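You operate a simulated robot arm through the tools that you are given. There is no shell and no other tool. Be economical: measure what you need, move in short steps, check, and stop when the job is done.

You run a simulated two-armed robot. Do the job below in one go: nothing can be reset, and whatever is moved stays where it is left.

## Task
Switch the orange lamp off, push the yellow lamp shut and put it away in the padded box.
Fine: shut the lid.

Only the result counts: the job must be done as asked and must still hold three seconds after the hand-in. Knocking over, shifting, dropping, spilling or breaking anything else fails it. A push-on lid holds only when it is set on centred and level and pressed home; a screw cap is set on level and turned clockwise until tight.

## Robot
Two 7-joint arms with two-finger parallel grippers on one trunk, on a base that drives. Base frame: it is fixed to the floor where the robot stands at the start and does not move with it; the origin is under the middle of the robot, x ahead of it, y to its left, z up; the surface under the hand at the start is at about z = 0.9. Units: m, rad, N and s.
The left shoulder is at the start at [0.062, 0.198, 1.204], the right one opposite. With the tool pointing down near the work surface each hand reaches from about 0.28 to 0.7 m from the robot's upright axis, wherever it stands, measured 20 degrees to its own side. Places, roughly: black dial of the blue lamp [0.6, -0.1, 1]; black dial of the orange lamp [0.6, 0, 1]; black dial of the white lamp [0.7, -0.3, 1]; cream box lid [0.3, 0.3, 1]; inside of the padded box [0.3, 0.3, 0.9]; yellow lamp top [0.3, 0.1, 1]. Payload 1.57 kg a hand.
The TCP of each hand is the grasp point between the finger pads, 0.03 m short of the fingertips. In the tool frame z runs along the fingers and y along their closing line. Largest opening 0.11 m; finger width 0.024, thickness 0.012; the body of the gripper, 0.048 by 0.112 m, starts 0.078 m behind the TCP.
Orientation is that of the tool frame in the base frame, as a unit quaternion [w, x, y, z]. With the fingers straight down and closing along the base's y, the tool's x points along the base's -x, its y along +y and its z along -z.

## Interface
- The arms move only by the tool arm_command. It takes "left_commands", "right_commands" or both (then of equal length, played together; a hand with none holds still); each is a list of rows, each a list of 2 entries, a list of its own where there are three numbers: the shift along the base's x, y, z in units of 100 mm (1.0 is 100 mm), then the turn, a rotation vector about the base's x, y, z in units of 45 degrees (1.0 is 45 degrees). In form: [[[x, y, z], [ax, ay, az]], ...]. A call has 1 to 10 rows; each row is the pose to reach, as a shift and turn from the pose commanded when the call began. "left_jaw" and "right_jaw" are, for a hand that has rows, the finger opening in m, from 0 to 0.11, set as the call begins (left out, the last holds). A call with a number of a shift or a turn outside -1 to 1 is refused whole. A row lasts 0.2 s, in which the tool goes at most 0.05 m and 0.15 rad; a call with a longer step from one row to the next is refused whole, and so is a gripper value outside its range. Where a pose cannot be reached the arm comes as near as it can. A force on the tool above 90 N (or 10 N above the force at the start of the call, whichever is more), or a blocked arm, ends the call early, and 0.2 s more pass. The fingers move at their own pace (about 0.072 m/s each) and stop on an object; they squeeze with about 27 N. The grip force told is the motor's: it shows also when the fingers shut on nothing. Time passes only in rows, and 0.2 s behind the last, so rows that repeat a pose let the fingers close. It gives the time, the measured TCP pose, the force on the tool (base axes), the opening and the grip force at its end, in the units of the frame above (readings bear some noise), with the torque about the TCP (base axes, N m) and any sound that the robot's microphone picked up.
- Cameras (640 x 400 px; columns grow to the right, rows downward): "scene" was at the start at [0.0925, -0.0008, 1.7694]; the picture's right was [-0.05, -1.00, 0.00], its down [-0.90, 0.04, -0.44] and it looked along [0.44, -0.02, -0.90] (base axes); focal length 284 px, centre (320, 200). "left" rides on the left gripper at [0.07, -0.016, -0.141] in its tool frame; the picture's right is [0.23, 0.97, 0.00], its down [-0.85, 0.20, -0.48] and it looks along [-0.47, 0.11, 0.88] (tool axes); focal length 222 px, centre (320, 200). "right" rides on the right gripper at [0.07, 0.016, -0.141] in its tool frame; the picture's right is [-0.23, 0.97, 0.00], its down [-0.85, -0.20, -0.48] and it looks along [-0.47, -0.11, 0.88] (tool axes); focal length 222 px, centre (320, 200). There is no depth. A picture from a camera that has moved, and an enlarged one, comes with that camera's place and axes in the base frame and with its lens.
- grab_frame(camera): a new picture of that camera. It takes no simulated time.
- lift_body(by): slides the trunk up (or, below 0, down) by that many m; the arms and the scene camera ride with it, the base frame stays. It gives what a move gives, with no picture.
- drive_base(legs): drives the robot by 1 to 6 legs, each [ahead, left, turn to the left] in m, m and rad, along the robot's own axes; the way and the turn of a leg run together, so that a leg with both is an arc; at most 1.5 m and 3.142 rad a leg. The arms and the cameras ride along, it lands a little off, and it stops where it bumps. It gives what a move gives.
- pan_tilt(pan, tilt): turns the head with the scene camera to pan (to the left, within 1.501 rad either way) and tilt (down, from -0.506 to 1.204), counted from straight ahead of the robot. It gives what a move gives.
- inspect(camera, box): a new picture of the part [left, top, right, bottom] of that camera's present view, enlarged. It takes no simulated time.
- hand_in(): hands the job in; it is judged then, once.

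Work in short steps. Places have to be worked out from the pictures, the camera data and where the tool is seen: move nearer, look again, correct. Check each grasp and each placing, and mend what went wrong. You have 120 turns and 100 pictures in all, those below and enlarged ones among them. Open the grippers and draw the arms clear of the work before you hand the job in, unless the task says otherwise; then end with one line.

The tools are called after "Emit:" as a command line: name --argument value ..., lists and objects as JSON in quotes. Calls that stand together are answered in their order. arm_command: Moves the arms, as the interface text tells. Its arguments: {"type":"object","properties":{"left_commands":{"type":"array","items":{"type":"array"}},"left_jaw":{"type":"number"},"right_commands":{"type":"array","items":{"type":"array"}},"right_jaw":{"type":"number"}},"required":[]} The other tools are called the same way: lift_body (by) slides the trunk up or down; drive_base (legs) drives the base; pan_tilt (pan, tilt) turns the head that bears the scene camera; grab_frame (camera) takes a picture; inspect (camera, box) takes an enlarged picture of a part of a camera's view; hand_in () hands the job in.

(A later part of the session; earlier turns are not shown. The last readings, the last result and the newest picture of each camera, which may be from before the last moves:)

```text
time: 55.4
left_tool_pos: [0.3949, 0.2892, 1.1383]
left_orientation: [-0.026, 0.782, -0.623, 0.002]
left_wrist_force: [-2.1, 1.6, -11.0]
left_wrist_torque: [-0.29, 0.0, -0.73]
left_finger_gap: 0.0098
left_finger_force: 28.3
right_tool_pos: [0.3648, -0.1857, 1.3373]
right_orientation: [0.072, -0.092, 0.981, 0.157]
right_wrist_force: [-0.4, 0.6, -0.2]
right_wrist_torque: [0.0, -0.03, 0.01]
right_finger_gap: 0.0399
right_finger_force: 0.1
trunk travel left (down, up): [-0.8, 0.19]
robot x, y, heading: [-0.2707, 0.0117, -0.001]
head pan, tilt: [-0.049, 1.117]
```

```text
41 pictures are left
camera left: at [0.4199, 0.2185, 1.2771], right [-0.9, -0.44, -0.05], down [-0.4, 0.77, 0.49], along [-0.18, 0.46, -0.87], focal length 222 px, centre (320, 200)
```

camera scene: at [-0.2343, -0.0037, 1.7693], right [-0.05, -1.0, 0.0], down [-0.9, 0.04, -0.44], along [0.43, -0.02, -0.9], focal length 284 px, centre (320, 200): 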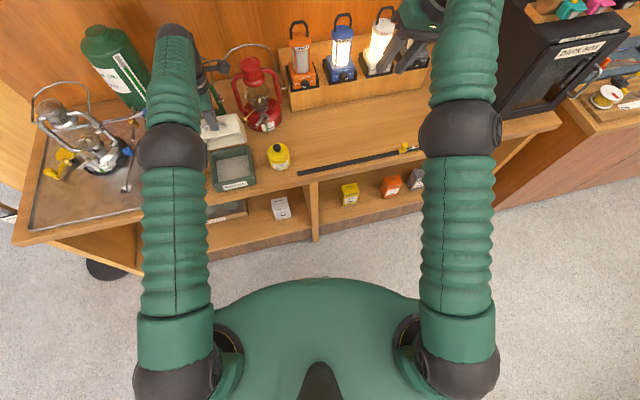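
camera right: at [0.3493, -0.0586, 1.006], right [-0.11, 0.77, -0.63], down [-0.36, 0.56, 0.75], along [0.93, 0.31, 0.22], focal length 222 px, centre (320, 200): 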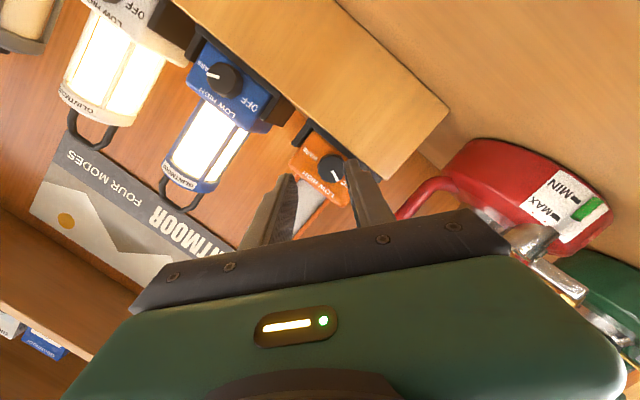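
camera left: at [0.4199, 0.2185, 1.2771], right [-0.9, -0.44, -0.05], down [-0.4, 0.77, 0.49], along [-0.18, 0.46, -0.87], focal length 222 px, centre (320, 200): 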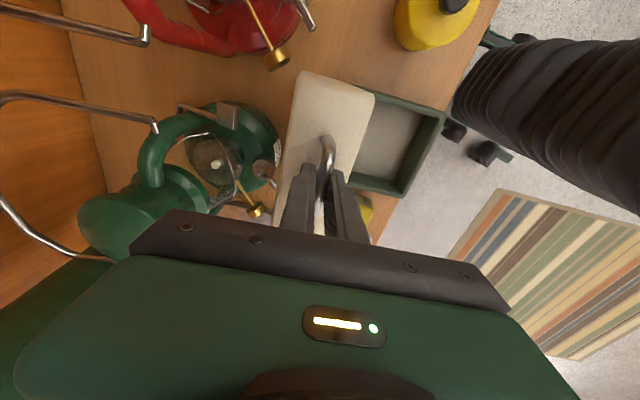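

The lid is about upright. I go ~10° further past vertical with the arm so it can rest open.

Emit:
arm_command --left_commands '[[[0.1, 0.02, -0.03], [0, 0, 0]], [[0.2, 0.04, -0.06], [-0.01, 0.05, 0]], [[0.3, 0.06, -0.09], [-0.02, 0.1, 0]], [[0.3, 0.06, -0.09], [-0.02, 0.1, 0]]]'

Emit:
grab_frame --camera "left"

```text
time: 56.4
left_tool_pos: [0.3936, 0.2892, 1.1332]
left_orientation: [0.003, 0.782, -0.623, -0.021]
left_wrist_force: [5.1, 3.9, 31.5]
left_wrist_torque: [0.33, -0.62, -0.5]
left_finger_gap: 0.0098
left_finger_force: 28.2
left hand out of reach, approached as far as the arm can: row 2, 3, 4
right_tool_pos: [0.3625, -0.1839, 1.341]
right_orientation: [0.072, -0.093, 0.981, 0.157]
right_wrist_force: [-0.2, 0.1, -0.1]
right_wrist_torque: [-0.03, -0.02, 0.01]
right_finger_gap: 0.0401
right_finger_force: 0.2
trunk travel left (down, up): [-0.8, 0.19]
robot x, y, heading: [-0.2714, 0.01, 0.005]
head pan, tilt: [-0.049, 1.117]
```

```text
40 pictures are left
camera left: at [0.4299, 0.2208, 1.2711], right [-0.9, -0.44, 0.02], down [-0.37, 0.78, 0.51], along [-0.24, 0.45, -0.86], focal length 222 px, centre (320, 200)
```

left: 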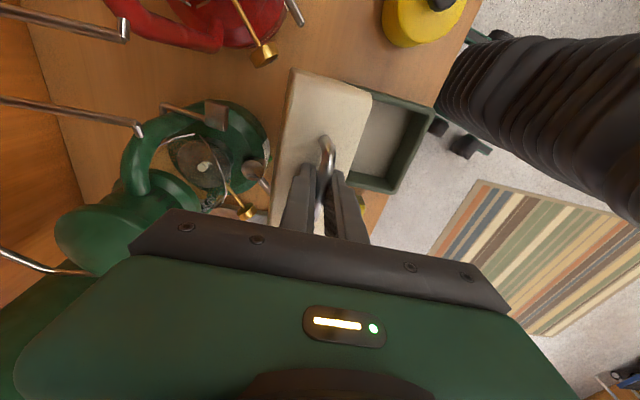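

The arm is at its reach limit and pressing down; I ease up 5 mm, then drive forward 3 cm.

Emit:
arm_command --left_commands '[[[0, 0, 0.05], [0, 0, 0]], [[0, 0, 0.05], [0, 0, 0]]]'

Emit:
drive_base --legs '[[0.032, 0.007, 0]]'

Emit:
grab_frame --camera "left"

```text
time: 57.0
left_tool_pos: [0.3952, 0.2902, 1.1337]
left_orientation: [0.007, 0.781, -0.624, -0.024]
left_wrist_force: [0.9, 5.3, 6.3]
left_wrist_torque: [0.19, -0.14, -0.79]
left_finger_gap: 0.0094
left_finger_force: 27.9
right_tool_pos: [0.3643, -0.1824, 1.3397]
right_orientation: [0.072, -0.093, 0.98, 0.158]
right_wrist_force: [0.5, -0.1, -0.5]
right_wrist_torque: [0.01, -0.02, 0.0]
right_finger_gap: 0.0401
right_finger_force: 0.0
trunk travel left (down, up): [-0.8, 0.19]
robot x, y, heading: [-0.2709, 0.0103, 0.006]
head pan, tilt: [-0.049, 1.117]
```

```text
time: 57.8
left_tool_pos: [0.423, 0.2955, 1.1391]
left_orientation: [0.005, 0.782, -0.622, -0.023]
left_wrist_force: [-5.4, 0.0, -21.8]
left_wrist_torque: [-0.33, -0.06, -0.67]
left_finger_gap: 0.0099
left_finger_force: 28.1
right_tool_pos: [0.3913, -0.1777, 1.3438]
right_orientation: [0.074, -0.094, 0.98, 0.158]
right_wrist_force: [-1.2, -0.2, 0.6]
right_wrist_torque: [-0.01, 0.0, -0.01]
right_finger_gap: 0.0399
right_finger_force: 0.1
trunk travel left (down, up): [-0.8, 0.19]
robot x, y, heading: [-0.2351, 0.0186, -0.002]
head pan, tilt: [-0.049, 1.117]
```

```text
39 pictures are left
camera left: at [0.4602, 0.2272, 1.2759], right [-0.9, -0.44, 0.03], down [-0.36, 0.78, 0.51], along [-0.25, 0.45, -0.86], focal length 222 px, centre (320, 200)
```

left: 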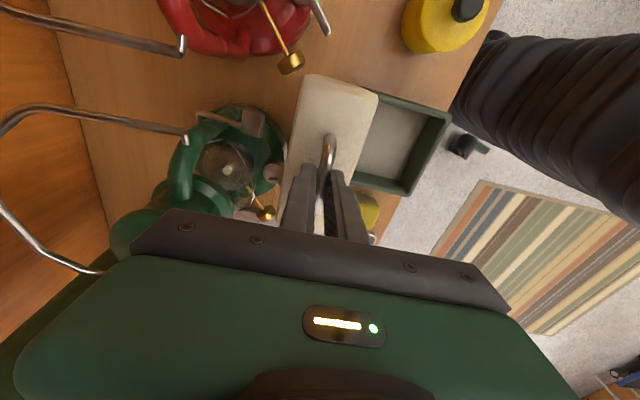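

The lid is ~100° open. I ease down 5 mm to unload, then open the jaw and see whether the lid stays.

Emit:
arm_command --left_commands '[[[0, 0, -0.05], [0, 0, 0]], [[0, 0, -0.05], [0, 0, 0]]]'

Emit:
arm_command --left_commands '[[[0, 0, 0], [0, 0, 0]], [[0, 0, 0], [0, 0, 0]]]' --left_jaw 0.035

Emit:
inspect --camera "left" --box '[180, 60, 460, 235]'

```text
time: 58.4
left_tool_pos: [0.4264, 0.2975, 1.1367]
left_orientation: [0.002, 0.782, -0.623, -0.021]
left_wrist_force: [5.8, 4.2, 24.9]
left_wrist_torque: [0.08, -0.07, -0.72]
left_finger_gap: 0.0099
left_finger_force: 27.4
right_tool_pos: [0.3904, -0.1781, 1.3452]
right_orientation: [0.075, -0.095, 0.98, 0.158]
right_wrist_force: [0.4, 0.1, 0.5]
right_wrist_torque: [0.06, 0.01, 0.01]
right_finger_gap: 0.0401
right_finger_force: 0.0
trunk travel left (down, up): [-0.8, 0.19]
robot x, y, heading: [-0.2383, 0.0179, 0.008]
head pan, tilt: [-0.049, 1.117]
```

```text
time: 59.0
left_tool_pos: [0.4281, 0.2961, 1.1317]
left_orientation: [0.006, 0.782, -0.623, -0.023]
left_wrist_force: [-0.4, -0.3, 1.1]
left_wrist_torque: [-0.02, -0.02, -0.03]
left_finger_gap: 0.0353
left_finger_force: 0.2
right_tool_pos: [0.3935, -0.1767, 1.3439]
right_orientation: [0.075, -0.094, 0.98, 0.157]
right_wrist_force: [0.7, 0.1, 0.4]
right_wrist_torque: [-0.05, 0.01, -0.03]
right_finger_gap: 0.04
right_finger_force: 0.0
trunk travel left (down, up): [-0.8, 0.19]
robot x, y, heading: [-0.2385, 0.016, -0.001]
head pan, tilt: [-0.049, 1.117]
```

```text
2.29 times, centred on (320, 148) of left
camera zoom: at [0.4645, 0.2288, 1.2703], right [-0.9, -0.44, 0.03], down [-0.36, 0.78, 0.51], along [-0.25, 0.45, -0.86], focal length 508 px, centre (320, 320)
```

zoom: 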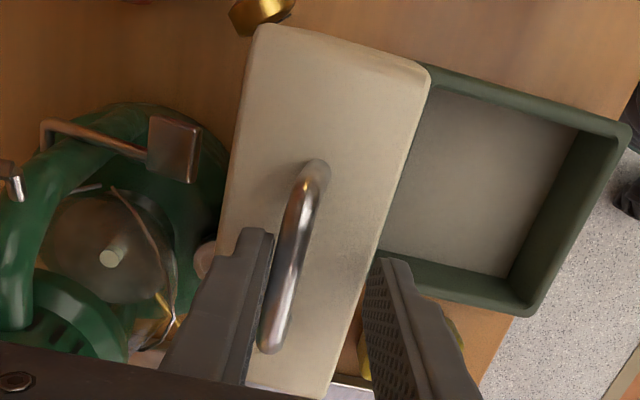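

The bar sits near the rear finger without load. I shift the hand back 6 mm to see whether the lid stays by itself.

Emit:
arm_command --left_commands '[[[0.06, 0.012, 0], [0, 0, 0]], [[0.06, 0.012, 0], [0, 0, 0]], [[0.06, 0.012, 0], [0, 0, 0]]]'

Emit:
inspect --camera "left" --box '[180, 60, 460, 235]'

```text
time: 59.8
left_tool_pos: [0.4299, 0.2968, 1.1304]
left_orientation: [0.006, 0.782, -0.622, -0.023]
left_wrist_force: [0.1, -0.4, -0.1]
left_wrist_torque: [0.01, 0.0, 0.0]
left_finger_gap: 0.035
left_finger_force: 0.1
left hand out of reach, approached as far as the arm can: row 1, 2, 3
right_tool_pos: [0.3942, -0.1766, 1.3431]
right_orientation: [0.074, -0.093, 0.98, 0.157]
right_wrist_force: [0.0, -0.1, 0.4]
right_wrist_torque: [0.01, 0.02, -0.02]
right_finger_gap: 0.0399
right_finger_force: 0.2
trunk travel left (down, up): [-0.8, 0.19]
robot x, y, heading: [-0.242, 0.0194, 0.001]
head pan, tilt: [-0.049, 1.117]
```

```text
2.29 times, centred on (320, 148) of left
camera zoom: at [0.4656, 0.2294, 1.2695], right [-0.9, -0.44, 0.03], down [-0.36, 0.78, 0.51], along [-0.25, 0.45, -0.86], focal length 508 px, centre (320, 320)
```

zoom: 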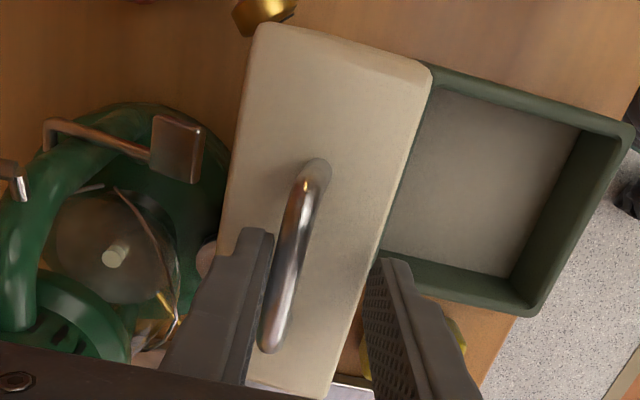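

The hand hardly moved. I open the jaw wider, which moves the rear finger away, and see if the lid follows.

Emit:
arm_command --left_commands '[[[0, 0, 0], [0, 0, 0]], [[0, 0, 0], [0, 0, 0]], [[0, 0, 0], [0, 0, 0]]]' --left_jaw 0.055

Emit:
inspect --camera "left" --box '[180, 60, 460, 235]'

```text
time: 60.6
left_tool_pos: [0.4292, 0.2973, 1.1317]
left_orientation: [0.005, 0.782, -0.623, -0.024]
left_wrist_force: [0.4, -0.1, 0.2]
left_wrist_torque: [-0.02, 0.0, -0.01]
left_finger_gap: 0.0554
left_finger_force: 0.3
right_tool_pos: [0.3963, -0.1766, 1.343]
right_orientation: [0.073, -0.095, 0.98, 0.159]
right_wrist_force: [0.3, 0.1, -0.2]
right_wrist_torque: [0.02, 0.01, 0.0]
right_finger_gap: 0.0401
right_finger_force: 0.0
trunk travel left (down, up): [-0.8, 0.19]
robot x, y, heading: [-0.2367, 0.018, 0.002]
head pan, tilt: [-0.049, 1.117]
```

```text
2.29 times, centred on (320, 148) of left
camera zoom: at [0.4664, 0.2293, 1.269], right [-0.9, -0.44, 0.03], down [-0.36, 0.78, 0.51], along [-0.25, 0.45, -0.86], focal length 508 px, centre (320, 320)
```

zoom: 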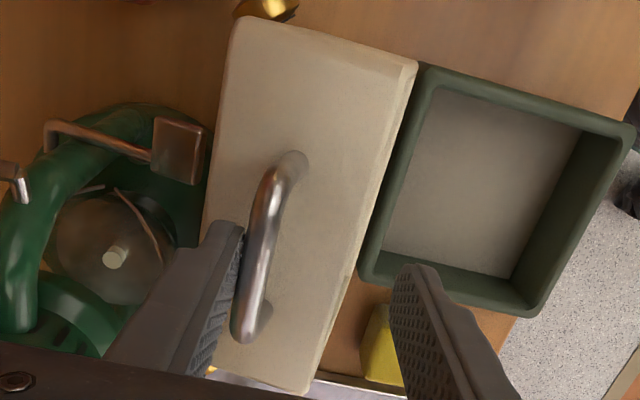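

The lid leans on the rear finger, past its balance point. I check from the scene camera how much room there is behind it to the green lantern.

Emit:
inspect --camera "scene" --box '[140, 80, 300, 180]'

```text
4.00 times, centred on (220, 130) of scene
camera zoom: at [-0.1433, 0.0173, 1.7692], right [-0.05, -1.0, 0.0], down [-0.9, 0.04, -0.43], along [0.43, -0.02, -0.9], focal length 1136 px, centre (720, 480)
```

zoom: 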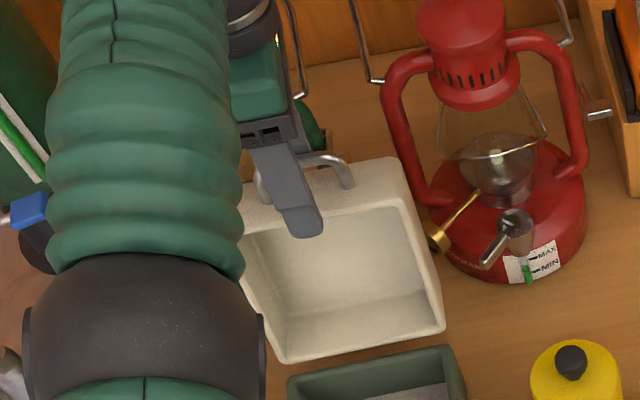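

There is room for a few more degrees: the red lantern's brass knob is at (0.48, 0.235, 0.97), low behind the lid. I let the lid lean back another ~4° by opening the jaw, looking for a hinge stop.

Emit:
arm_command --left_commands '[[[0, 0, 0], [0, 0, 0]], [[0, 0, 0], [0, 0, 0]], [[0, 0, 0], [0, 0, 0]]]' --left_jaw 0.08

Emit:
inspect --camera "left" --box '[180, 60, 460, 235]'

```text
time: 61.4
left_tool_pos: [0.4301, 0.2976, 1.1308]
left_orientation: [0.006, 0.782, -0.623, -0.023]
left_wrist_force: [0.0, 0.6, -0.2]
left_wrist_torque: [0.01, 0.0, -0.02]
left_finger_gap: 0.0801
left_finger_force: 0.0
right_tool_pos: [0.395, -0.1764, 1.3423]
right_orientation: [0.073, -0.094, 0.98, 0.159]
right_wrist_force: [-0.4, -0.6, 0.4]
right_wrist_torque: [0.0, -0.01, -0.01]
right_finger_gap: 0.0399
right_finger_force: 0.0
trunk travel left (down, up): [-0.8, 0.19]
robot x, y, heading: [-0.2385, 0.0203, 0.003]
head pan, tilt: [-0.049, 1.117]
```

```text
2.29 times, centred on (320, 148) of left
camera zoom: at [0.4664, 0.2293, 1.2689], right [-0.9, -0.44, 0.03], down [-0.36, 0.78, 0.51], along [-0.25, 0.45, -0.86], focal length 508 px, centre (320, 320)
```

zoom: 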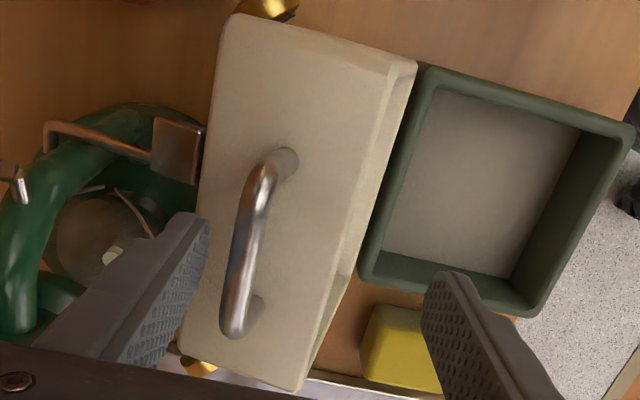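

The lid now rests on its own stop, off the finger. I raise the left hand straight out and check the lid stays.

Emit:
arm_command --left_commands '[[[0, 0, 0.3], [0, 0, 0]], [[0, 0, 0.6], [0, 0, 0]], [[-0.1, 0, 0.9], [0, 0, 0]], [[-0.2, 0, 1.0], [0, 0, 0]]]'

Emit:
grab_frame --camera "left"

```text
time: 62.4
left_tool_pos: [0.4088, 0.2985, 1.2319]
left_orientation: [0.006, 0.782, -0.622, -0.024]
left_wrist_force: [-0.4, -0.5, -0.4]
left_wrist_torque: [-0.02, -0.03, -0.04]
left_finger_gap: 0.08
left_finger_force: 0.0
left hand out of reach, approached as far as the arm can: row 1, 2, 3
right_tool_pos: [0.3952, -0.1773, 1.3429]
right_orientation: [0.073, -0.094, 0.98, 0.158]
right_wrist_force: [0.5, 0.7, 0.6]
right_wrist_torque: [0.04, -0.02, -0.02]
right_finger_gap: 0.0401
right_finger_force: 0.1
trunk travel left (down, up): [-0.8, 0.19]
robot x, y, heading: [-0.2361, 0.0171, 0.002]
head pan, tilt: [-0.049, 1.117]
```

```text
33 pictures are left
camera left: at [0.4454, 0.2298, 1.3691], right [-0.9, -0.44, 0.03], down [-0.36, 0.78, 0.51], along [-0.25, 0.45, -0.86], focal length 222 px, centre (320, 200)
```

left: 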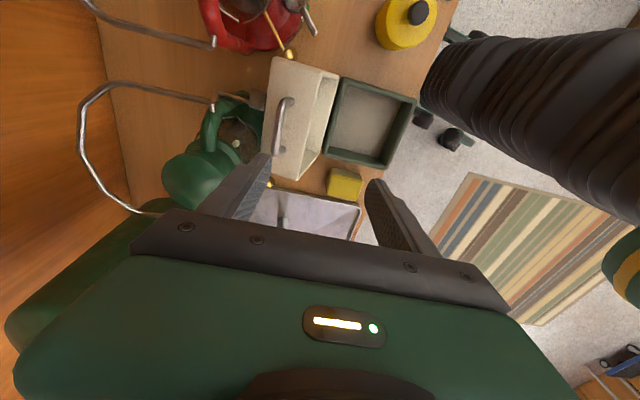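

The lid stays open by itself. Before moving the lamp I probe the box floor with the closed fingertips, to know whether the lamp fits upright: first over the box centre.

Emit:
arm_command --left_commands '[[[-0.4, -0.1, 0], [-0.027, -0.057, -0.022]], [[-0.8, -0.2, -0.1], [-0.027, -0.057, -0.022]], [[-1.0, -0.28, -0.4], [-0.027, -0.057, -0.022]], [[-1.0, -0.28, -0.8], [-0.027, -0.057, -0.022]], [[-1.0, -0.28, -1.0], [-0.027, -0.057, -0.022]]]' --left_jaw 0.0

Emit:
grab_frame --camera "left"

Emit:
inspect --camera "scene" --box '[160, 90, 320, 190]'

```text
time: 63.6
left_tool_pos: [0.305, 0.2701, 1.1306]
left_orientation: [0.0, 0.777, -0.63, 0.001]
left_wrist_force: [-0.2, 0.1, -0.3]
left_wrist_torque: [0.0, 0.01, 0.0]
left_finger_gap: 0.0
left_finger_force: 20.8
right_tool_pos: [0.3941, -0.1755, 1.3436]
right_orientation: [0.073, -0.095, 0.98, 0.157]
right_wrist_force: [-0.6, 0.6, 0.8]
right_wrist_torque: [-0.02, -0.04, -0.02]
right_finger_gap: 0.0399
right_finger_force: 0.1
trunk travel left (down, up): [-0.8, 0.19]
robot x, y, heading: [-0.2339, 0.0195, -0.002]
head pan, tilt: [-0.049, 1.117]
```

```text
32 pictures are left
camera left: at [0.3337, 0.204, 1.2719], right [-0.91, -0.42, 0.0], down [-0.37, 0.8, 0.48], along [-0.2, 0.43, -0.88], focal length 222 px, centre (320, 200)
```

left: 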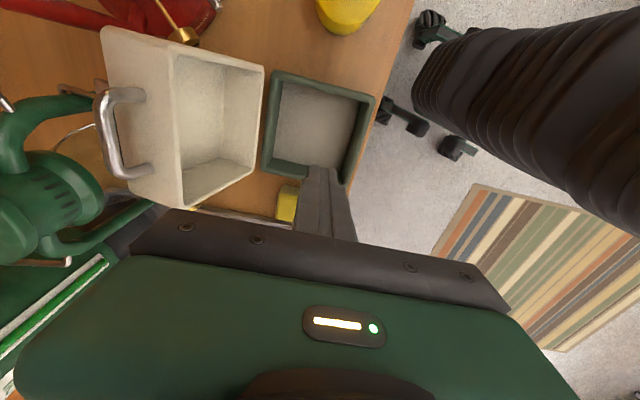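

```text
4.00 times, centred on (240, 140) of scene
camera zoom: at [-0.1451, 0.018, 1.7694], right [-0.05, -1.0, 0.0], down [-0.9, 0.04, -0.44], along [0.44, -0.02, -0.9], focal length 1136 px, centre (640, 440)
```

zoom: 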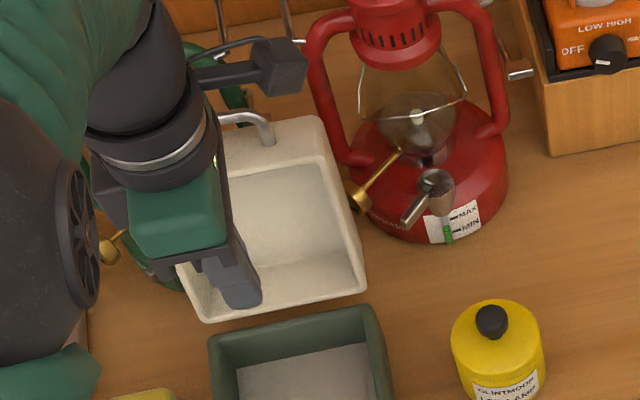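

The rim of the open box is at z≈0.945 and the lid is ~6 cm deep. I lower the fingertips into the box to touch its floor gently.

Emit:
arm_command --left_commands '[[[0, 0, -0.4], [0, 0, 0]], [[0, 0, -0.8], [0, 0, 0]], [[0, 0, -1.0], [0, 0, 0]]]'

Emit:
arm_command --left_commands '[[[0, 0, -0.4], [0, 0, 0]], [[0, 0, -0.7], [0, 0, 0]], [[0, 0, -0.85], [0, 0, 0]], [[0, 0, -0.9], [0, 0, 0]], [[0, 0, -0.95], [0, 0, 0]]]'

```text
time: 64.4
left_tool_pos: [0.3046, 0.2696, 1.0308]
left_orientation: [0.0, 0.776, -0.63, 0.002]
left_wrist_force: [0.1, -0.1, -1.0]
left_wrist_torque: [0.0, 0.01, 0.0]
left_finger_gap: 0.0002
left_finger_force: 21.0
right_tool_pos: [0.3942, -0.1764, 1.3441]
right_orientation: [0.072, -0.094, 0.98, 0.158]
right_wrist_force: [-0.1, 0.2, -0.5]
right_wrist_torque: [-0.04, 0.0, -0.05]
right_finger_gap: 0.0404
right_finger_force: 0.1
trunk travel left (down, up): [-0.8, 0.19]
robot x, y, heading: [-0.2387, 0.0192, 0.006]
head pan, tilt: [-0.049, 1.117]
```

```text
time: 65.6
left_tool_pos: [0.3078, 0.2677, 0.9381]
left_orientation: [-0.003, 0.776, -0.63, 0.002]
left_wrist_force: [1.3, 1.6, 4.8]
left_wrist_torque: [0.02, -0.02, 0.01]
left_finger_gap: 0.0
left_finger_force: 22.2
right_tool_pos: [0.393, -0.1782, 1.3444]
right_orientation: [0.074, -0.094, 0.98, 0.158]
right_wrist_force: [0.2, 1.1, -0.6]
right_wrist_torque: [-0.02, 0.01, 0.02]
right_finger_gap: 0.0398
right_finger_force: 0.1
trunk travel left (down, up): [-0.8, 0.19]
robot x, y, heading: [-0.2363, 0.0196, -0.001]
head pan, tilt: [-0.049, 1.117]
```

The floor is touched at z≈0.908. To get the lamp's true height I also touch the bench top just right of the lamp: lift out first.

Emit:
arm_command --left_commands '[[[0, 0, 0.4], [0, 0, 0]], [[0, 0, 0.8], [0, 0, 0]], [[0, 0, 1.0], [0, 0, 0]]]'

Emit:
arm_command --left_commands '[[[0, 0, 0.4], [0, 0, 0]], [[0.1, -0.2, 0.8], [0, 0, 0]], [[0.2, -0.6, 0.8], [0, 0, 0]], [[0.3, -1.0, 0.8], [0, 0, 0]]]'

Emit:
arm_command --left_commands '[[[0.05, -0.4, 0], [0, 0, 0]], [[0.1, -0.8, 0], [0, 0, 0]], [[0.15, -1.0, 0], [0, 0, 0]], [[0.15, -1.0, 0], [0, 0, 0]]]'

Emit:
grab_frame --camera "left"

```text
time: 66.4
left_tool_pos: [0.3069, 0.2687, 1.0362]
left_orientation: [0.0, 0.777, -0.63, 0.0]
left_wrist_force: [-0.7, -0.1, 0.1]
left_wrist_torque: [0.01, -0.04, -0.02]
left_finger_gap: 0.0
left_finger_force: 21.8
right_tool_pos: [0.3944, -0.1785, 1.3432]
right_orientation: [0.073, -0.093, 0.98, 0.158]
right_wrist_force: [-0.4, -0.1, -0.3]
right_wrist_torque: [0.02, -0.01, -0.02]
right_finger_gap: 0.04
right_finger_force: 0.1
trunk travel left (down, up): [-0.8, 0.19]
robot x, y, heading: [-0.2395, 0.0172, -0.002]
head pan, tilt: [-0.049, 1.117]
```

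```text
time: 67.4
left_tool_pos: [0.3399, 0.1672, 1.1153]
left_orientation: [-0.001, 0.777, -0.629, -0.001]
left_wrist_force: [-0.7, 0.4, -0.6]
left_wrist_torque: [0.0, 0.01, 0.02]
left_finger_gap: 0.0
left_finger_force: 21.4
right_tool_pos: [0.3961, -0.1805, 1.3421]
right_orientation: [0.073, -0.093, 0.98, 0.159]
right_wrist_force: [0.1, -1.0, -0.8]
right_wrist_torque: [0.02, 0.02, 0.02]
right_finger_gap: 0.04
right_finger_force: 0.1
trunk travel left (down, up): [-0.8, 0.19]
robot x, y, heading: [-0.2372, 0.0172, 0.004]
head pan, tilt: [-0.049, 1.117]
```

```text
time: 68.4
left_tool_pos: [0.3521, 0.0684, 1.1154]
left_orientation: [-0.001, 0.777, -0.629, 0.0]
left_wrist_force: [-0.3, -0.1, -1.1]
left_wrist_torque: [0.0, 0.03, -0.02]
left_finger_gap: 0.0001
left_finger_force: 21.4
right_tool_pos: [0.3945, -0.1772, 1.3421]
right_orientation: [0.073, -0.093, 0.98, 0.158]
right_wrist_force: [0.2, 0.5, 0.0]
right_wrist_torque: [-0.04, -0.02, -0.04]
right_finger_gap: 0.0399
right_finger_force: 0.1
trunk travel left (down, up): [-0.8, 0.19]
robot x, y, heading: [-0.2387, 0.0203, 0.007]
head pan, tilt: [-0.049, 1.117]
```

```text
30 pictures are left
camera left: at [0.3805, 0.0027, 1.2565], right [-0.91, -0.42, 0.0], down [-0.37, 0.8, 0.48], along [-0.2, 0.43, -0.88], focal length 222 px, centre (320, 200)
```

left: 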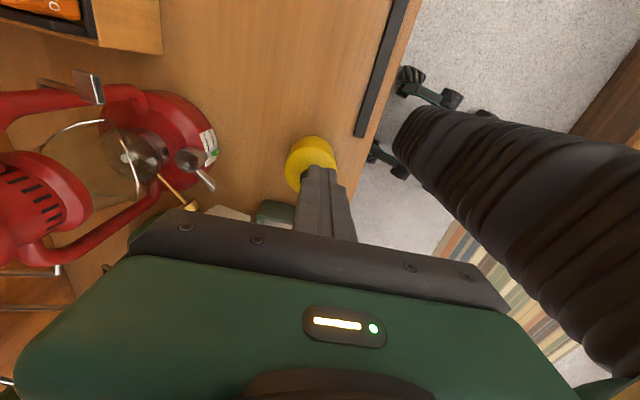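

Shift clear of the lamp to y≈0.03 and come down slowly to the bench.

Emit:
arm_command --left_commands '[[[0, -0.38, 0], [0, 0, 0]], [[0, -0.38, -0.4], [0, 0, 0]], [[0, -0.38, -0.8], [0, 0, 0]], [[0, -0.38, -1.0], [0, 0, 0]], [[0, -0.38, -1.0], [0, 0, 0]]]'

Emit:
arm_command --left_commands '[[[0, 0, -0.4], [0, 0, 0]], [[0, 0, -0.7], [0, 0, 0]], [[0, 0, -0.8], [0, 0, 0]], [[0, 0, -0.85], [0, 0, 0]], [[0, 0, -0.9], [0, 0, 0]]]'

```text
time: 69.6
left_tool_pos: [0.3505, 0.0305, 1.0149]
left_orientation: [0.0, 0.776, -0.63, 0.0]
left_wrist_force: [-0.4, -0.9, 0.2]
left_wrist_torque: [-0.02, -0.01, 0.0]
left_finger_gap: 0.0
left_finger_force: 21.2
right_tool_pos: [0.3944, -0.1787, 1.3432]
right_orientation: [0.073, -0.094, 0.98, 0.158]
right_wrist_force: [0.1, 0.8, 0.1]
right_wrist_torque: [-0.01, 0.03, 0.0]
right_finger_gap: 0.04
right_finger_force: 0.1
trunk travel left (down, up): [-0.8, 0.19]
robot x, y, heading: [-0.2365, 0.0169, 0.001]
head pan, tilt: [-0.049, 1.117]
```

```text
time: 70.8
left_tool_pos: [0.3515, 0.0299, 0.9304]
left_orientation: [-0.002, 0.776, -0.631, 0.004]
left_wrist_force: [-0.1, 0.8, 24.3]
left_wrist_torque: [0.25, 0.16, -0.02]
left_finger_gap: 0.0
left_finger_force: 21.9
right_tool_pos: [0.3909, -0.1768, 1.3459]
right_orientation: [0.075, -0.095, 0.98, 0.157]
right_wrist_force: [0.5, 0.6, 0.2]
right_wrist_torque: [0.0, 0.02, -0.03]
right_finger_gap: 0.0399
right_finger_force: 0.0
trunk travel left (down, up): [-0.8, 0.19]
robot x, y, heading: [-0.2384, 0.0183, -0.002]
head pan, tilt: [-0.049, 1.117]
```

The bench top is at z=0.900, so the shut lamp is 0.099 m tall; the box floor is at 0.908. I'll hold the lamp with fingers along the box diagonal for clearance inside. I lift, rotate −45° and open the jaw.

Emit:
arm_command --left_commands '[[[0, 0, 0.4], [0, 0, 0]], [[0, 0, 0.8], [0, 0, -0.18]], [[0, 0.1, 1.0], [0, 0, -0.36]], [[0, 0.1, 1.0], [0, 0, -0.54]], [[0, 0.1, 1.0], [0, 0, -0.72]], [[0, 0.1, 1.0], [0, 0, -0.9]], [[0, 0.1, 1.0], [0, 0, -1.0]]]'

Emit:
arm_command --left_commands '[[[0, 0.1, 0.4], [0, 0, 0]], [[-0.02, 0.4, 0.7], [0, 0, 0]], [[-0.05, 0.72, 0.7], [0, 0, 0]], [[-0.05, 0.72, 0.7], [0, 0, 0]], [[-0.05, 0.72, 0.7], [0, 0, 0]]]' --left_jaw 0.1

Emit:
grab_frame --camera "left"

```text
time: 72.4
left_tool_pos: [0.3506, 0.041, 1.0265]
left_orientation: [0.0, -0.475, 0.88, 0.0]
left_wrist_force: [-0.1, 0.1, 0.0]
left_wrist_torque: [0.0, -0.01, -0.01]
left_finger_gap: 0.0
left_finger_force: 21.1
right_tool_pos: [0.3948, -0.1783, 1.3419]
right_orientation: [0.072, -0.093, 0.98, 0.158]
right_wrist_force: [-0.4, 0.7, 0.0]
right_wrist_torque: [0.03, 0.02, -0.02]
right_finger_gap: 0.0398
right_finger_force: 0.1
trunk travel left (down, up): [-0.8, 0.19]
robot x, y, heading: [-0.2397, 0.0176, 0.004]
head pan, tilt: [-0.049, 1.117]
```

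```text
time: 73.6
left_tool_pos: [0.3464, 0.1097, 1.0979]
left_orientation: [0.0, -0.476, 0.879, 0.0]
left_wrist_force: [0.0, 1.0, 1.3]
left_wrist_torque: [-0.01, -0.02, 0.02]
left_finger_gap: 0.1001
left_finger_force: 0.0
right_tool_pos: [0.396, -0.1784, 1.3424]
right_orientation: [0.073, -0.094, 0.98, 0.158]
right_wrist_force: [0.4, -0.9, 0.7]
right_wrist_torque: [0.01, -0.02, -0.03]
right_finger_gap: 0.0398
right_finger_force: 0.1
trunk travel left (down, up): [-0.8, 0.19]
robot x, y, heading: [-0.2382, 0.0169, 0.002]
head pan, tilt: [-0.049, 1.117]
```

```text
29 pictures are left
camera left: at [0.321, 0.0422, 1.239], right [-0.94, 0.34, 0.0], down [0.3, 0.83, 0.48], along [0.16, 0.45, -0.88], focal length 222 px, centre (320, 200)
```

left: 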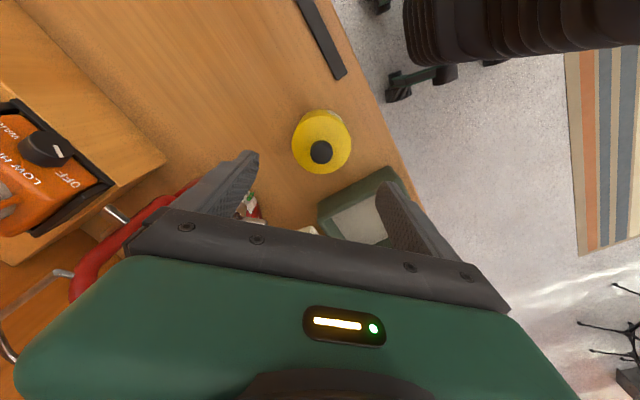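

The lamp button lies under the TCP within 3 mm. I descend around the lamp with open fingers.

Emit:
arm_command --left_commands '[[[-0.02, 0, -0.4], [0, 0, 0]], [[-0.02, 0, -0.8], [0, 0, 0]], [[-0.02, 0, -1.0], [0, 0, 0]], [[-0.02, 0, -1.0], [0, 0, 0]]]'

Emit:
arm_command --left_commands '[[[0, 0, -0.3], [0, 0, 0]], [[0, 0, -0.5], [0, 0, 0]], [[0, 0, -0.56], [0, 0, 0]], [[0, 0, -0.56], [0, 0, 0]]]'

Emit:
arm_command --left_commands '[[[0, 0, 0], [0, 0, 0]], [[0, 0, 0], [0, 0, 0]], [[0, 0, 0], [0, 0, 0]]]' --left_jaw 0.05

Emit:
grab_frame --camera "left"

```text
time: 74.6
left_tool_pos: [0.3423, 0.1108, 0.9961]
left_orientation: [0.0, -0.477, 0.879, 0.0]
left_wrist_force: [-0.1, -0.4, 0.2]
left_wrist_torque: [0.01, -0.03, -0.04]
left_finger_gap: 0.1
left_finger_force: 0.0
right_tool_pos: [0.3958, -0.1773, 1.342]
right_orientation: [0.073, -0.094, 0.98, 0.158]
right_wrist_force: [0.1, -0.1, 0.6]
right_wrist_torque: [0.06, -0.03, -0.02]
right_finger_gap: 0.0402
right_finger_force: 0.0
trunk travel left (down, up): [-0.8, 0.19]
robot x, y, heading: [-0.24, 0.0209, 0.0]
head pan, tilt: [-0.049, 1.117]
```

```text
time: 75.6
left_tool_pos: [0.3433, 0.1126, 0.9406]
left_orientation: [0.0, -0.476, 0.88, -0.001]
left_wrist_force: [0.3, -0.4, 0.0]
left_wrist_torque: [-0.01, 0.01, 0.03]
left_finger_gap: 0.1003
left_finger_force: 0.2
right_tool_pos: [0.3944, -0.178, 1.3428]
right_orientation: [0.073, -0.094, 0.98, 0.158]
right_wrist_force: [0.1, -0.2, 0.0]
right_wrist_torque: [0.0, -0.02, 0.03]
right_finger_gap: 0.0398
right_finger_force: 0.1
trunk travel left (down, up): [-0.8, 0.19]
robot x, y, heading: [-0.2404, 0.0202, 0.003]
head pan, tilt: [-0.049, 1.117]
```

```text
time: 76.4
left_tool_pos: [0.3437, 0.112, 0.9408]
left_orientation: [0.0, -0.477, 0.879, 0.0]
left_wrist_force: [1.3, -0.5, -0.5]
left_wrist_torque: [0.03, 0.06, -0.02]
left_finger_gap: 0.0726
left_finger_force: 27.4
right_tool_pos: [0.3953, -0.179, 1.3422]
right_orientation: [0.073, -0.094, 0.98, 0.158]
right_wrist_force: [-0.2, 0.1, 0.8]
right_wrist_torque: [0.02, -0.01, 0.01]
right_finger_gap: 0.04
right_finger_force: 0.1
trunk travel left (down, up): [-0.8, 0.19]
robot x, y, heading: [-0.2419, 0.019, -0.001]
head pan, tilt: [-0.049, 1.117]
```

```text
28 pictures are left
camera left: at [0.3189, 0.0448, 1.0812], right [-0.94, 0.34, 0.0], down [0.3, 0.83, 0.48], along [0.16, 0.45, -0.88], focal length 222 px, centre (320, 200)
```

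left: 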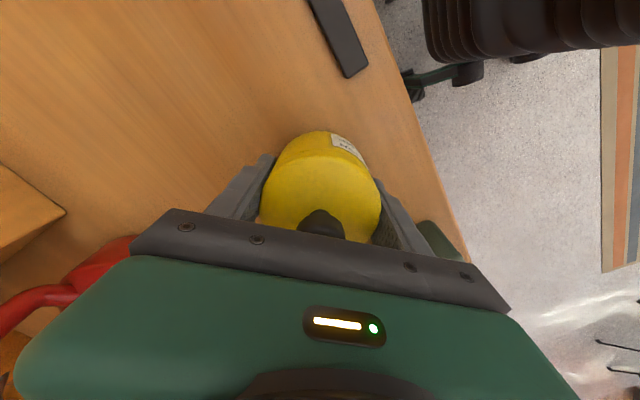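

The lamp is gripped at 72.6 mm. I lift it straight up.

Emit:
arm_command --left_commands '[[[0, 0, 0.2], [0, 0, 0]], [[0, 0, 0.5], [0, 0, 0]], [[0, 0, 0.8], [0, 0, 0]], [[0, 0, 1.0], [0, 0, 0]], [[0, 0, 1.0], [0, 0, 0]]]'

Emit:
inspect --camera "scene" --box '[160, 90, 320, 190]'

```text
time: 77.6
left_tool_pos: [0.3439, 0.1121, 1.0395]
left_orientation: [-0.001, -0.476, 0.879, 0.0]
left_wrist_force: [0.5, -0.1, -4.3]
left_wrist_torque: [0.03, 0.0, -0.04]
left_finger_gap: 0.0726
left_finger_force: 26.6
right_tool_pos: [0.3951, -0.1788, 1.3419]
right_orientation: [0.073, -0.093, 0.98, 0.158]
right_wrist_force: [0.0, -0.4, 0.0]
right_wrist_torque: [0.0, 0.0, 0.0]
right_finger_gap: 0.0401
right_finger_force: 0.0
trunk travel left (down, up): [-0.8, 0.19]
robot x, y, heading: [-0.2421, 0.0193, 0.001]
head pan, tilt: [-0.049, 1.117]
```

```text
4.00 times, centred on (240, 140) of scene
camera zoom: at [-0.1426, 0.0161, 1.7691], right [-0.05, -1.0, 0.0], down [-0.9, 0.04, -0.43], along [0.43, -0.02, -0.9], focal length 1136 px, centre (640, 440)
```

zoom: 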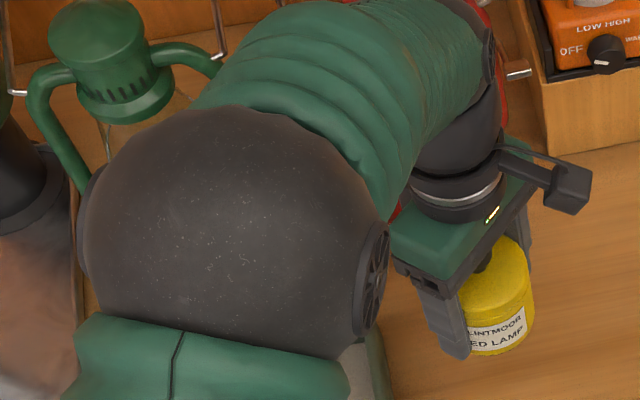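

The lamp hangs upright and shut. I raise it a bit and carry it over the box centre (0.312, 0.271).

Emit:
arm_command --left_commands '[[[0, 0.05, 0.3], [0, 0, 0]], [[-0.05, 0.3, 0.5], [0, 0, 0]], [[-0.12, 0.6, 0.5], [0, 0, 0]], [[-0.18, 0.9, 0.5], [0, 0, 0]], [[-0.18, 1.0, 0.5], [0, 0, 0]]]'

Emit:
arm_command --left_commands '[[[-0.07, 0.3, 0], [0, 0, 0]], [[-0.14, 0.59, 0], [0, 0, 0]], [[-0.14, 0.59, 0], [0, 0, 0]]]'

Emit:
grab_frame --camera "left"

Emit:
grab_frame --camera "scene"

```text
time: 78.8
left_tool_pos: [0.3273, 0.2139, 1.0904]
left_orientation: [0.0, -0.476, 0.879, -0.001]
left_wrist_force: [0.0, -0.3, -3.8]
left_wrist_torque: [-0.01, -0.01, 0.01]
left_finger_gap: 0.0725
left_finger_force: 27.2
right_tool_pos: [0.3941, -0.1767, 1.3437]
right_orientation: [0.073, -0.094, 0.98, 0.157]
right_wrist_force: [-0.6, 0.0, -0.8]
right_wrist_torque: [-0.04, 0.04, -0.02]
right_finger_gap: 0.0401
right_finger_force: 0.1
trunk travel left (down, up): [-0.8, 0.19]
robot x, y, heading: [-0.2409, 0.0177, 0.001]
head pan, tilt: [-0.049, 1.117]
```

```text
time: 79.6
left_tool_pos: [0.313, 0.2726, 1.0878]
left_orientation: [-0.002, -0.475, 0.88, -0.002]
left_wrist_force: [-0.9, 1.0, -4.6]
left_wrist_torque: [-0.03, -0.02, 0.01]
left_finger_gap: 0.0725
left_finger_force: 26.7
right_tool_pos: [0.3965, -0.1745, 1.3418]
right_orientation: [0.073, -0.094, 0.98, 0.158]
right_wrist_force: [-0.4, 0.3, -0.2]
right_wrist_torque: [-0.02, 0.02, -0.01]
right_finger_gap: 0.0401
right_finger_force: 0.0
trunk travel left (down, up): [-0.8, 0.19]
robot x, y, heading: [-0.2417, 0.0167, -0.001]
head pan, tilt: [-0.049, 1.117]
```

```text
26 pictures are left
camera left: at [0.2877, 0.2055, 1.2284], right [-0.94, 0.34, 0.0], down [0.3, 0.83, 0.48], along [0.16, 0.45, -0.88], focal length 222 px, centre (320, 200)
```

left: 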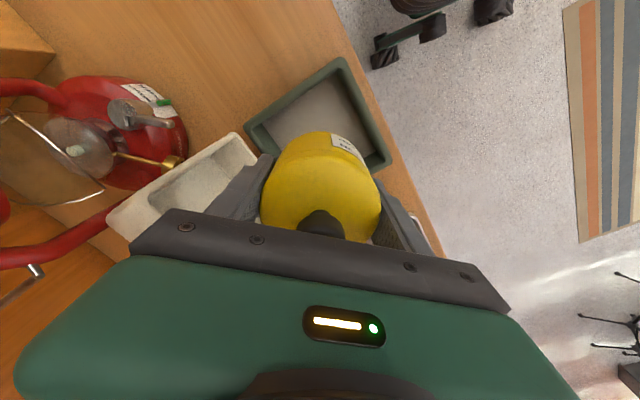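

```text
25 pictures are left
camera scene: at [-0.143, 0.0197, 1.7692], right [-0.05, -1.0, 0.0], down [-0.9, 0.04, -0.43], along [0.43, -0.02, -0.9], focal length 284 px, centre (320, 200)
```

scene: 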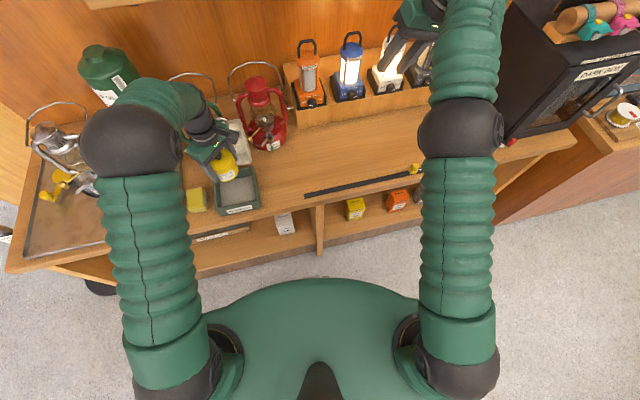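

The lamp is over the box centre (rim corners give (0.312, 0.274)). I lower it in, slowly at the end.

Emit:
arm_command --left_commands '[[[0, 0, -0.3], [0, 0, 0]], [[0, 0, -0.6], [0, 0, 0]], [[0, 0, -0.8], [0, 0, 0]], [[0, 0, -1.0], [0, 0, 0]], [[0, 0, -1.0], [0, 0, 0]]]'

Emit:
grab_frame --camera "left"

```text
time: 80.8
left_tool_pos: [0.3141, 0.273, 0.9892]
left_orientation: [0.0, -0.477, 0.879, 0.0]
left_wrist_force: [0.1, 0.1, -3.4]
left_wrist_torque: [-0.05, 0.02, 0.04]
left_finger_gap: 0.0727
left_finger_force: 27.2
right_tool_pos: [0.3947, -0.1767, 1.343]
right_orientation: [0.072, -0.094, 0.98, 0.157]
right_wrist_force: [0.0, -0.7, -0.3]
right_wrist_torque: [-0.03, 0.02, 0.0]
right_finger_gap: 0.0401
right_finger_force: 0.1
trunk travel left (down, up): [-0.8, 0.19]
robot x, y, heading: [-0.2371, 0.0194, 0.001]
head pan, tilt: [-0.049, 1.117]
```

```text
24 pictures are left
camera left: at [0.2875, 0.205, 1.1311], right [-0.94, 0.34, 0.0], down [0.3, 0.83, 0.48], along [0.16, 0.45, -0.88], focal length 222 px, centre (320, 200)
```

left: 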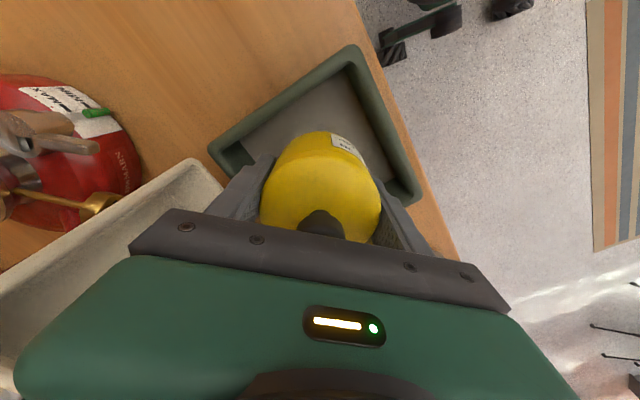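

It is entering the rim without contact. I lower the last 4 cm slowly.

Emit:
arm_command --left_commands '[[[0, 0, -0.15], [0, 0, 0]], [[0, 0, -0.28], [0, 0, 0]], [[0, 0, -0.36], [0, 0, 0]], [[0, 0, -0.4], [0, 0, 0]], [[0, 0, -0.42], [0, 0, 0]]]'

```text
time: 82.0
left_tool_pos: [0.3123, 0.2723, 0.9478]
left_orientation: [0.001, -0.477, 0.879, 0.0]
left_wrist_force: [1.2, 0.4, -4.0]
left_wrist_torque: [0.03, 0.05, -0.05]
left_finger_gap: 0.0727
left_finger_force: 26.9
right_tool_pos: [0.3938, -0.1759, 1.3437]
right_orientation: [0.073, -0.094, 0.98, 0.158]
right_wrist_force: [0.1, 0.2, -0.7]
right_wrist_torque: [0.0, 0.0, 0.01]
right_finger_gap: 0.0399
right_finger_force: 0.1
trunk travel left (down, up): [-0.8, 0.19]
robot x, y, heading: [-0.2391, 0.0157, 0.003]
head pan, tilt: [-0.049, 1.117]
```

No floor contact yet; I go down a few millimetres more.

Emit:
arm_command --left_commands '[[[0, 0, -0.02], [0, 0, 0]], [[0, 0, -0.04], [0, 0, 0]], [[0, 0, -0.05], [0, 0, 0]]]'

```text
time: 82.8
left_tool_pos: [0.3129, 0.2713, 0.9467]
left_orientation: [0.003, -0.477, 0.879, -0.001]
left_wrist_force: [4.1, 2.7, 24.1]
left_wrist_torque: [0.44, 0.45, -0.02]
left_finger_gap: 0.0732
left_finger_force: 26.9
right_tool_pos: [0.3938, -0.1791, 1.3441]
right_orientation: [0.074, -0.093, 0.98, 0.159]
right_wrist_force: [0.6, 0.2, 0.0]
right_wrist_torque: [0.0, 0.01, 0.02]
right_finger_gap: 0.04
right_finger_force: 0.1
trunk travel left (down, up): [-0.8, 0.19]
robot x, y, heading: [-0.2386, 0.0186, -0.001]
head pan, tilt: [-0.049, 1.117]
```

It stands on the floor. I release and rise straight out.

Emit:
arm_command --left_commands '[[[0, 0, 0.02], [0, 0, 0]], [[0, 0, 0.02], [0, 0, 0]], [[0, 0, 0.02], [0, 0, 0]]]' --left_jaw 0.092

Emit:
arm_command --left_commands '[[[0, 0, 0.2], [0, 0, 0]], [[0, 0, 0.5], [0, 0, 0]], [[0, 0, 0.8], [0, 0, 0]], [[0, 0, 1.0], [0, 0, 0]]]'

Emit:
arm_command --left_commands '[[[-0.2, 0, 0.3], [0, 0, 0]], [[-0.4, 0, 0.6], [0, 0, 0]], [[-0.6, 0, 0.8], [0, 0, 0]], [[-0.6, 0, 0.8], [0, 0, 0]]]'

Emit:
grab_frame --camera "left"

```text
time: 83.6
left_tool_pos: [0.3127, 0.2711, 0.9455]
left_orientation: [-0.001, -0.477, 0.879, 0.0]
left_wrist_force: [0.2, -0.2, 0.1]
left_wrist_torque: [0.01, 0.0, 0.04]
left_finger_gap: 0.0921
left_finger_force: 0.1
right_tool_pos: [0.3946, -0.1774, 1.342]
right_orientation: [0.073, -0.094, 0.98, 0.158]
right_wrist_force: [-0.1, -0.4, 0.5]
right_wrist_torque: [0.0, 0.0, 0.02]
right_finger_gap: 0.0399
right_finger_force: 0.1
trunk travel left (down, up): [-0.8, 0.19]
robot x, y, heading: [-0.2364, 0.0198, 0.002]
head pan, tilt: [-0.049, 1.117]
```

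```text
time: 84.6
left_tool_pos: [0.3117, 0.2735, 1.0467]
left_orientation: [0.0, -0.477, 0.879, -0.001]
left_wrist_force: [1.0, 0.2, 0.4]
left_wrist_torque: [0.01, -0.01, 0.05]
left_finger_gap: 0.092
left_finger_force: 0.2
right_tool_pos: [0.3949, -0.1766, 1.3431]
right_orientation: [0.073, -0.094, 0.98, 0.158]
right_wrist_force: [-0.1, -0.6, 0.3]
right_wrist_torque: [0.02, -0.02, 0.0]
right_finger_gap: 0.0399
right_finger_force: 0.1
trunk travel left (down, up): [-0.8, 0.19]
robot x, y, heading: [-0.2374, 0.0198, 0.007]
head pan, tilt: [-0.049, 1.117]
```

```text
time: 85.6
left_tool_pos: [0.2529, 0.2728, 1.124]
left_orientation: [-0.001, -0.476, 0.879, 0.0]
left_wrist_force: [0.7, 0.2, -0.2]
left_wrist_torque: [0.01, -0.01, -0.01]
left_finger_gap: 0.092
left_finger_force: 0.1
right_tool_pos: [0.396, -0.1772, 1.3418]
right_orientation: [0.073, -0.094, 0.98, 0.158]
right_wrist_force: [0.3, 0.2, 0.1]
right_wrist_torque: [-0.03, -0.01, 0.01]
right_finger_gap: 0.0401
right_finger_force: 0.0
trunk travel left (down, up): [-0.8, 0.19]
robot x, y, heading: [-0.2369, 0.0164, 0.006]
head pan, tilt: [-0.049, 1.117]
```

```text
23 pictures are left
camera left: at [0.2278, 0.2048, 1.2658], right [-0.94, 0.34, 0.0], down [0.3, 0.83, 0.48], along [0.16, 0.45, -0.88], focal length 222 px, centre (320, 200)
```

left: 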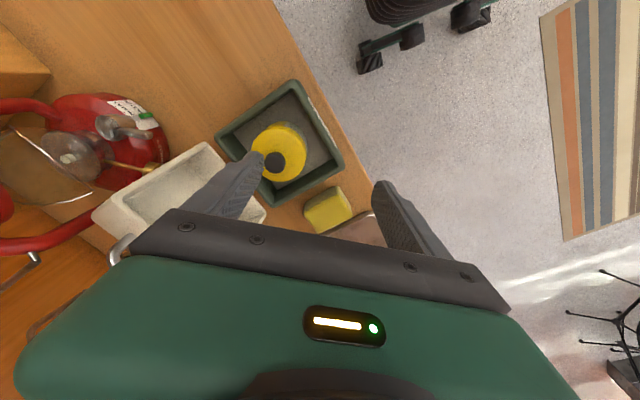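

The lamp sits centred in the box. Now the lid: I turn the hand back to the handle orientation, raised above everything.

Emit:
arm_command --left_commands '[[[0, 0, 0.4], [0, 0, 0]], [[0, 0, 0.8], [0, 0, 0.18]], [[0.2, 0.05, 1.0], [0, 0, 0.36]], [[0.4, 0.1, 1.0], [0, 0, 0.54]], [[0.6, 0.15, 1.0], [0, 0, 0.72]], [[0.8, 0.2, 1.0], [0, 0, 0.9]], [[1.0, 0.25, 1.0], [0, 0, 1.0]], [[1.0, 0.25, 1.0], [0, 0, 1.0]]]' --left_jaw 0.06

Emit:
drive_base --legs '[[0.06, 0, 0]]'

Emit:
grab_frame --camera "left"

```text
time: 87.4
left_tool_pos: [0.3521, 0.2986, 1.2261]
left_orientation: [0.0, 0.777, -0.629, 0.001]
left_wrist_force: [-0.2, 0.1, 0.0]
left_wrist_torque: [-0.01, 0.01, -0.01]
left_finger_gap: 0.0599
left_finger_force: 0.1
right_tool_pos: [0.3937, -0.1772, 1.3421]
right_orientation: [0.073, -0.093, 0.98, 0.158]
right_wrist_force: [-0.2, 0.3, -0.2]
right_wrist_torque: [0.01, 0.0, 0.02]
right_finger_gap: 0.0402
right_finger_force: 0.0
trunk travel left (down, up): [-0.8, 0.19]
robot x, y, heading: [-0.2421, 0.0173, 0.0]
head pan, tilt: [-0.049, 1.117]
```

```text
time: 88.4
left_tool_pos: [0.3984, 0.2987, 1.2344]
left_orientation: [-0.004, 0.778, -0.629, 0.006]
left_wrist_force: [-0.5, -0.9, 1.4]
left_wrist_torque: [0.02, -0.05, -0.03]
left_finger_gap: 0.0599
left_finger_force: 0.0
right_tool_pos: [0.4402, -0.1759, 1.3518]
right_orientation: [0.08, -0.095, 0.98, 0.157]
right_wrist_force: [-0.6, -0.1, 0.5]
right_wrist_torque: [-0.07, -0.08, 0.02]
right_finger_gap: 0.0401
right_finger_force: 0.2
trunk travel left (down, up): [-0.8, 0.19]
robot x, y, heading: [-0.178, 0.0205, 0.005]
head pan, tilt: [-0.049, 1.117]
```

```text
22 pictures are left
camera left: at [0.4262, 0.2337, 1.3747], right [-0.91, -0.42, -0.01], down [-0.38, 0.8, 0.47], along [-0.19, 0.43, -0.88], focal length 222 px, centre (320, 200)
```

left: 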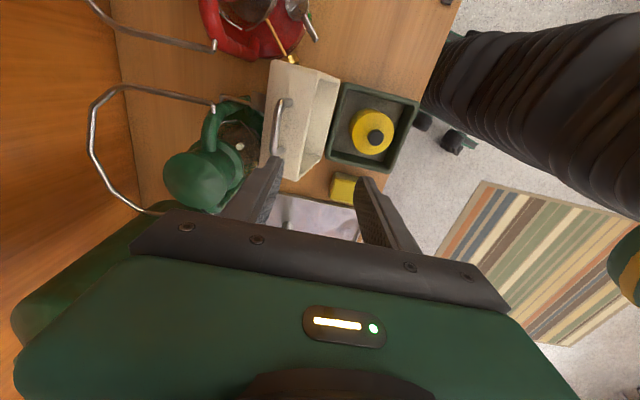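

The bar is seen near (0.451, 0.298, 1.12); the green lantern's wire end is behind at x≈0.52, so I tilt the hand 12° (body toward me) and come just above the bar with a 4 cm jaw.

Emit:
arm_command --left_commands '[[[0.13, -0.01, -0.1], [0.0185, -0.087, 0]], [[0.26, -0.02, -0.25], [0.037, -0.174, 0]], [[0.39, -0.03, -0.4], [0.0555, -0.261, 0]], [[0.39, -0.03, -0.46], [0.0555, -0.261, 0]], [[0.39, -0.03, -0.46], [0.0555, -0.261, 0]]]' --left_jaw 0.04

Emit:
inspect --camera "left" --box '[160, 60, 440, 235]'

```text
time: 89.6
left_tool_pos: [0.4477, 0.2948, 1.1806]
left_orientation: [-0.083, 0.772, -0.626, 0.068]
left_wrist_force: [0.6, 0.6, -0.5]
left_wrist_torque: [0.02, 0.01, -0.01]
left_finger_gap: 0.04
left_finger_force: 0.0
right_tool_pos: [0.4536, -0.1772, 1.3468]
right_orientation: [0.074, -0.094, 0.98, 0.158]
right_wrist_force: [-0.6, 0.9, 0.6]
right_wrist_torque: [-0.02, -0.01, -0.01]
right_finger_gap: 0.0402
right_finger_force: 0.0
trunk travel left (down, up): [-0.8, 0.19]
robot x, y, heading: [-0.1748, 0.0153, 0.001]
head pan, tilt: [-0.049, 1.117]
```

```text
2.29 times, centred on (300, 148) of left
camera zoom: at [0.4475, 0.2228, 1.3221], right [-0.88, -0.42, -0.21], down [-0.47, 0.78, 0.42], along [-0.02, 0.47, -0.88], focal length 508 px, centre (366, 320)
```

zoom: 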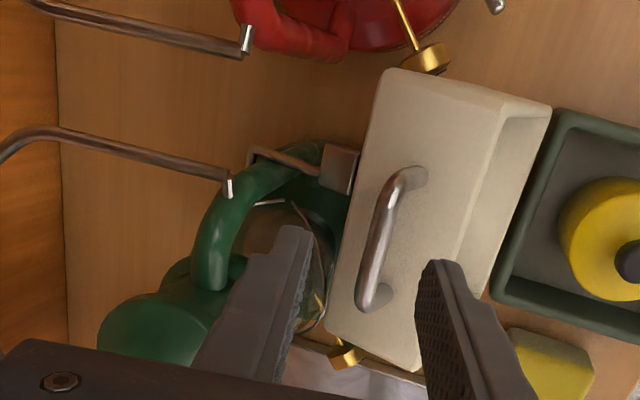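

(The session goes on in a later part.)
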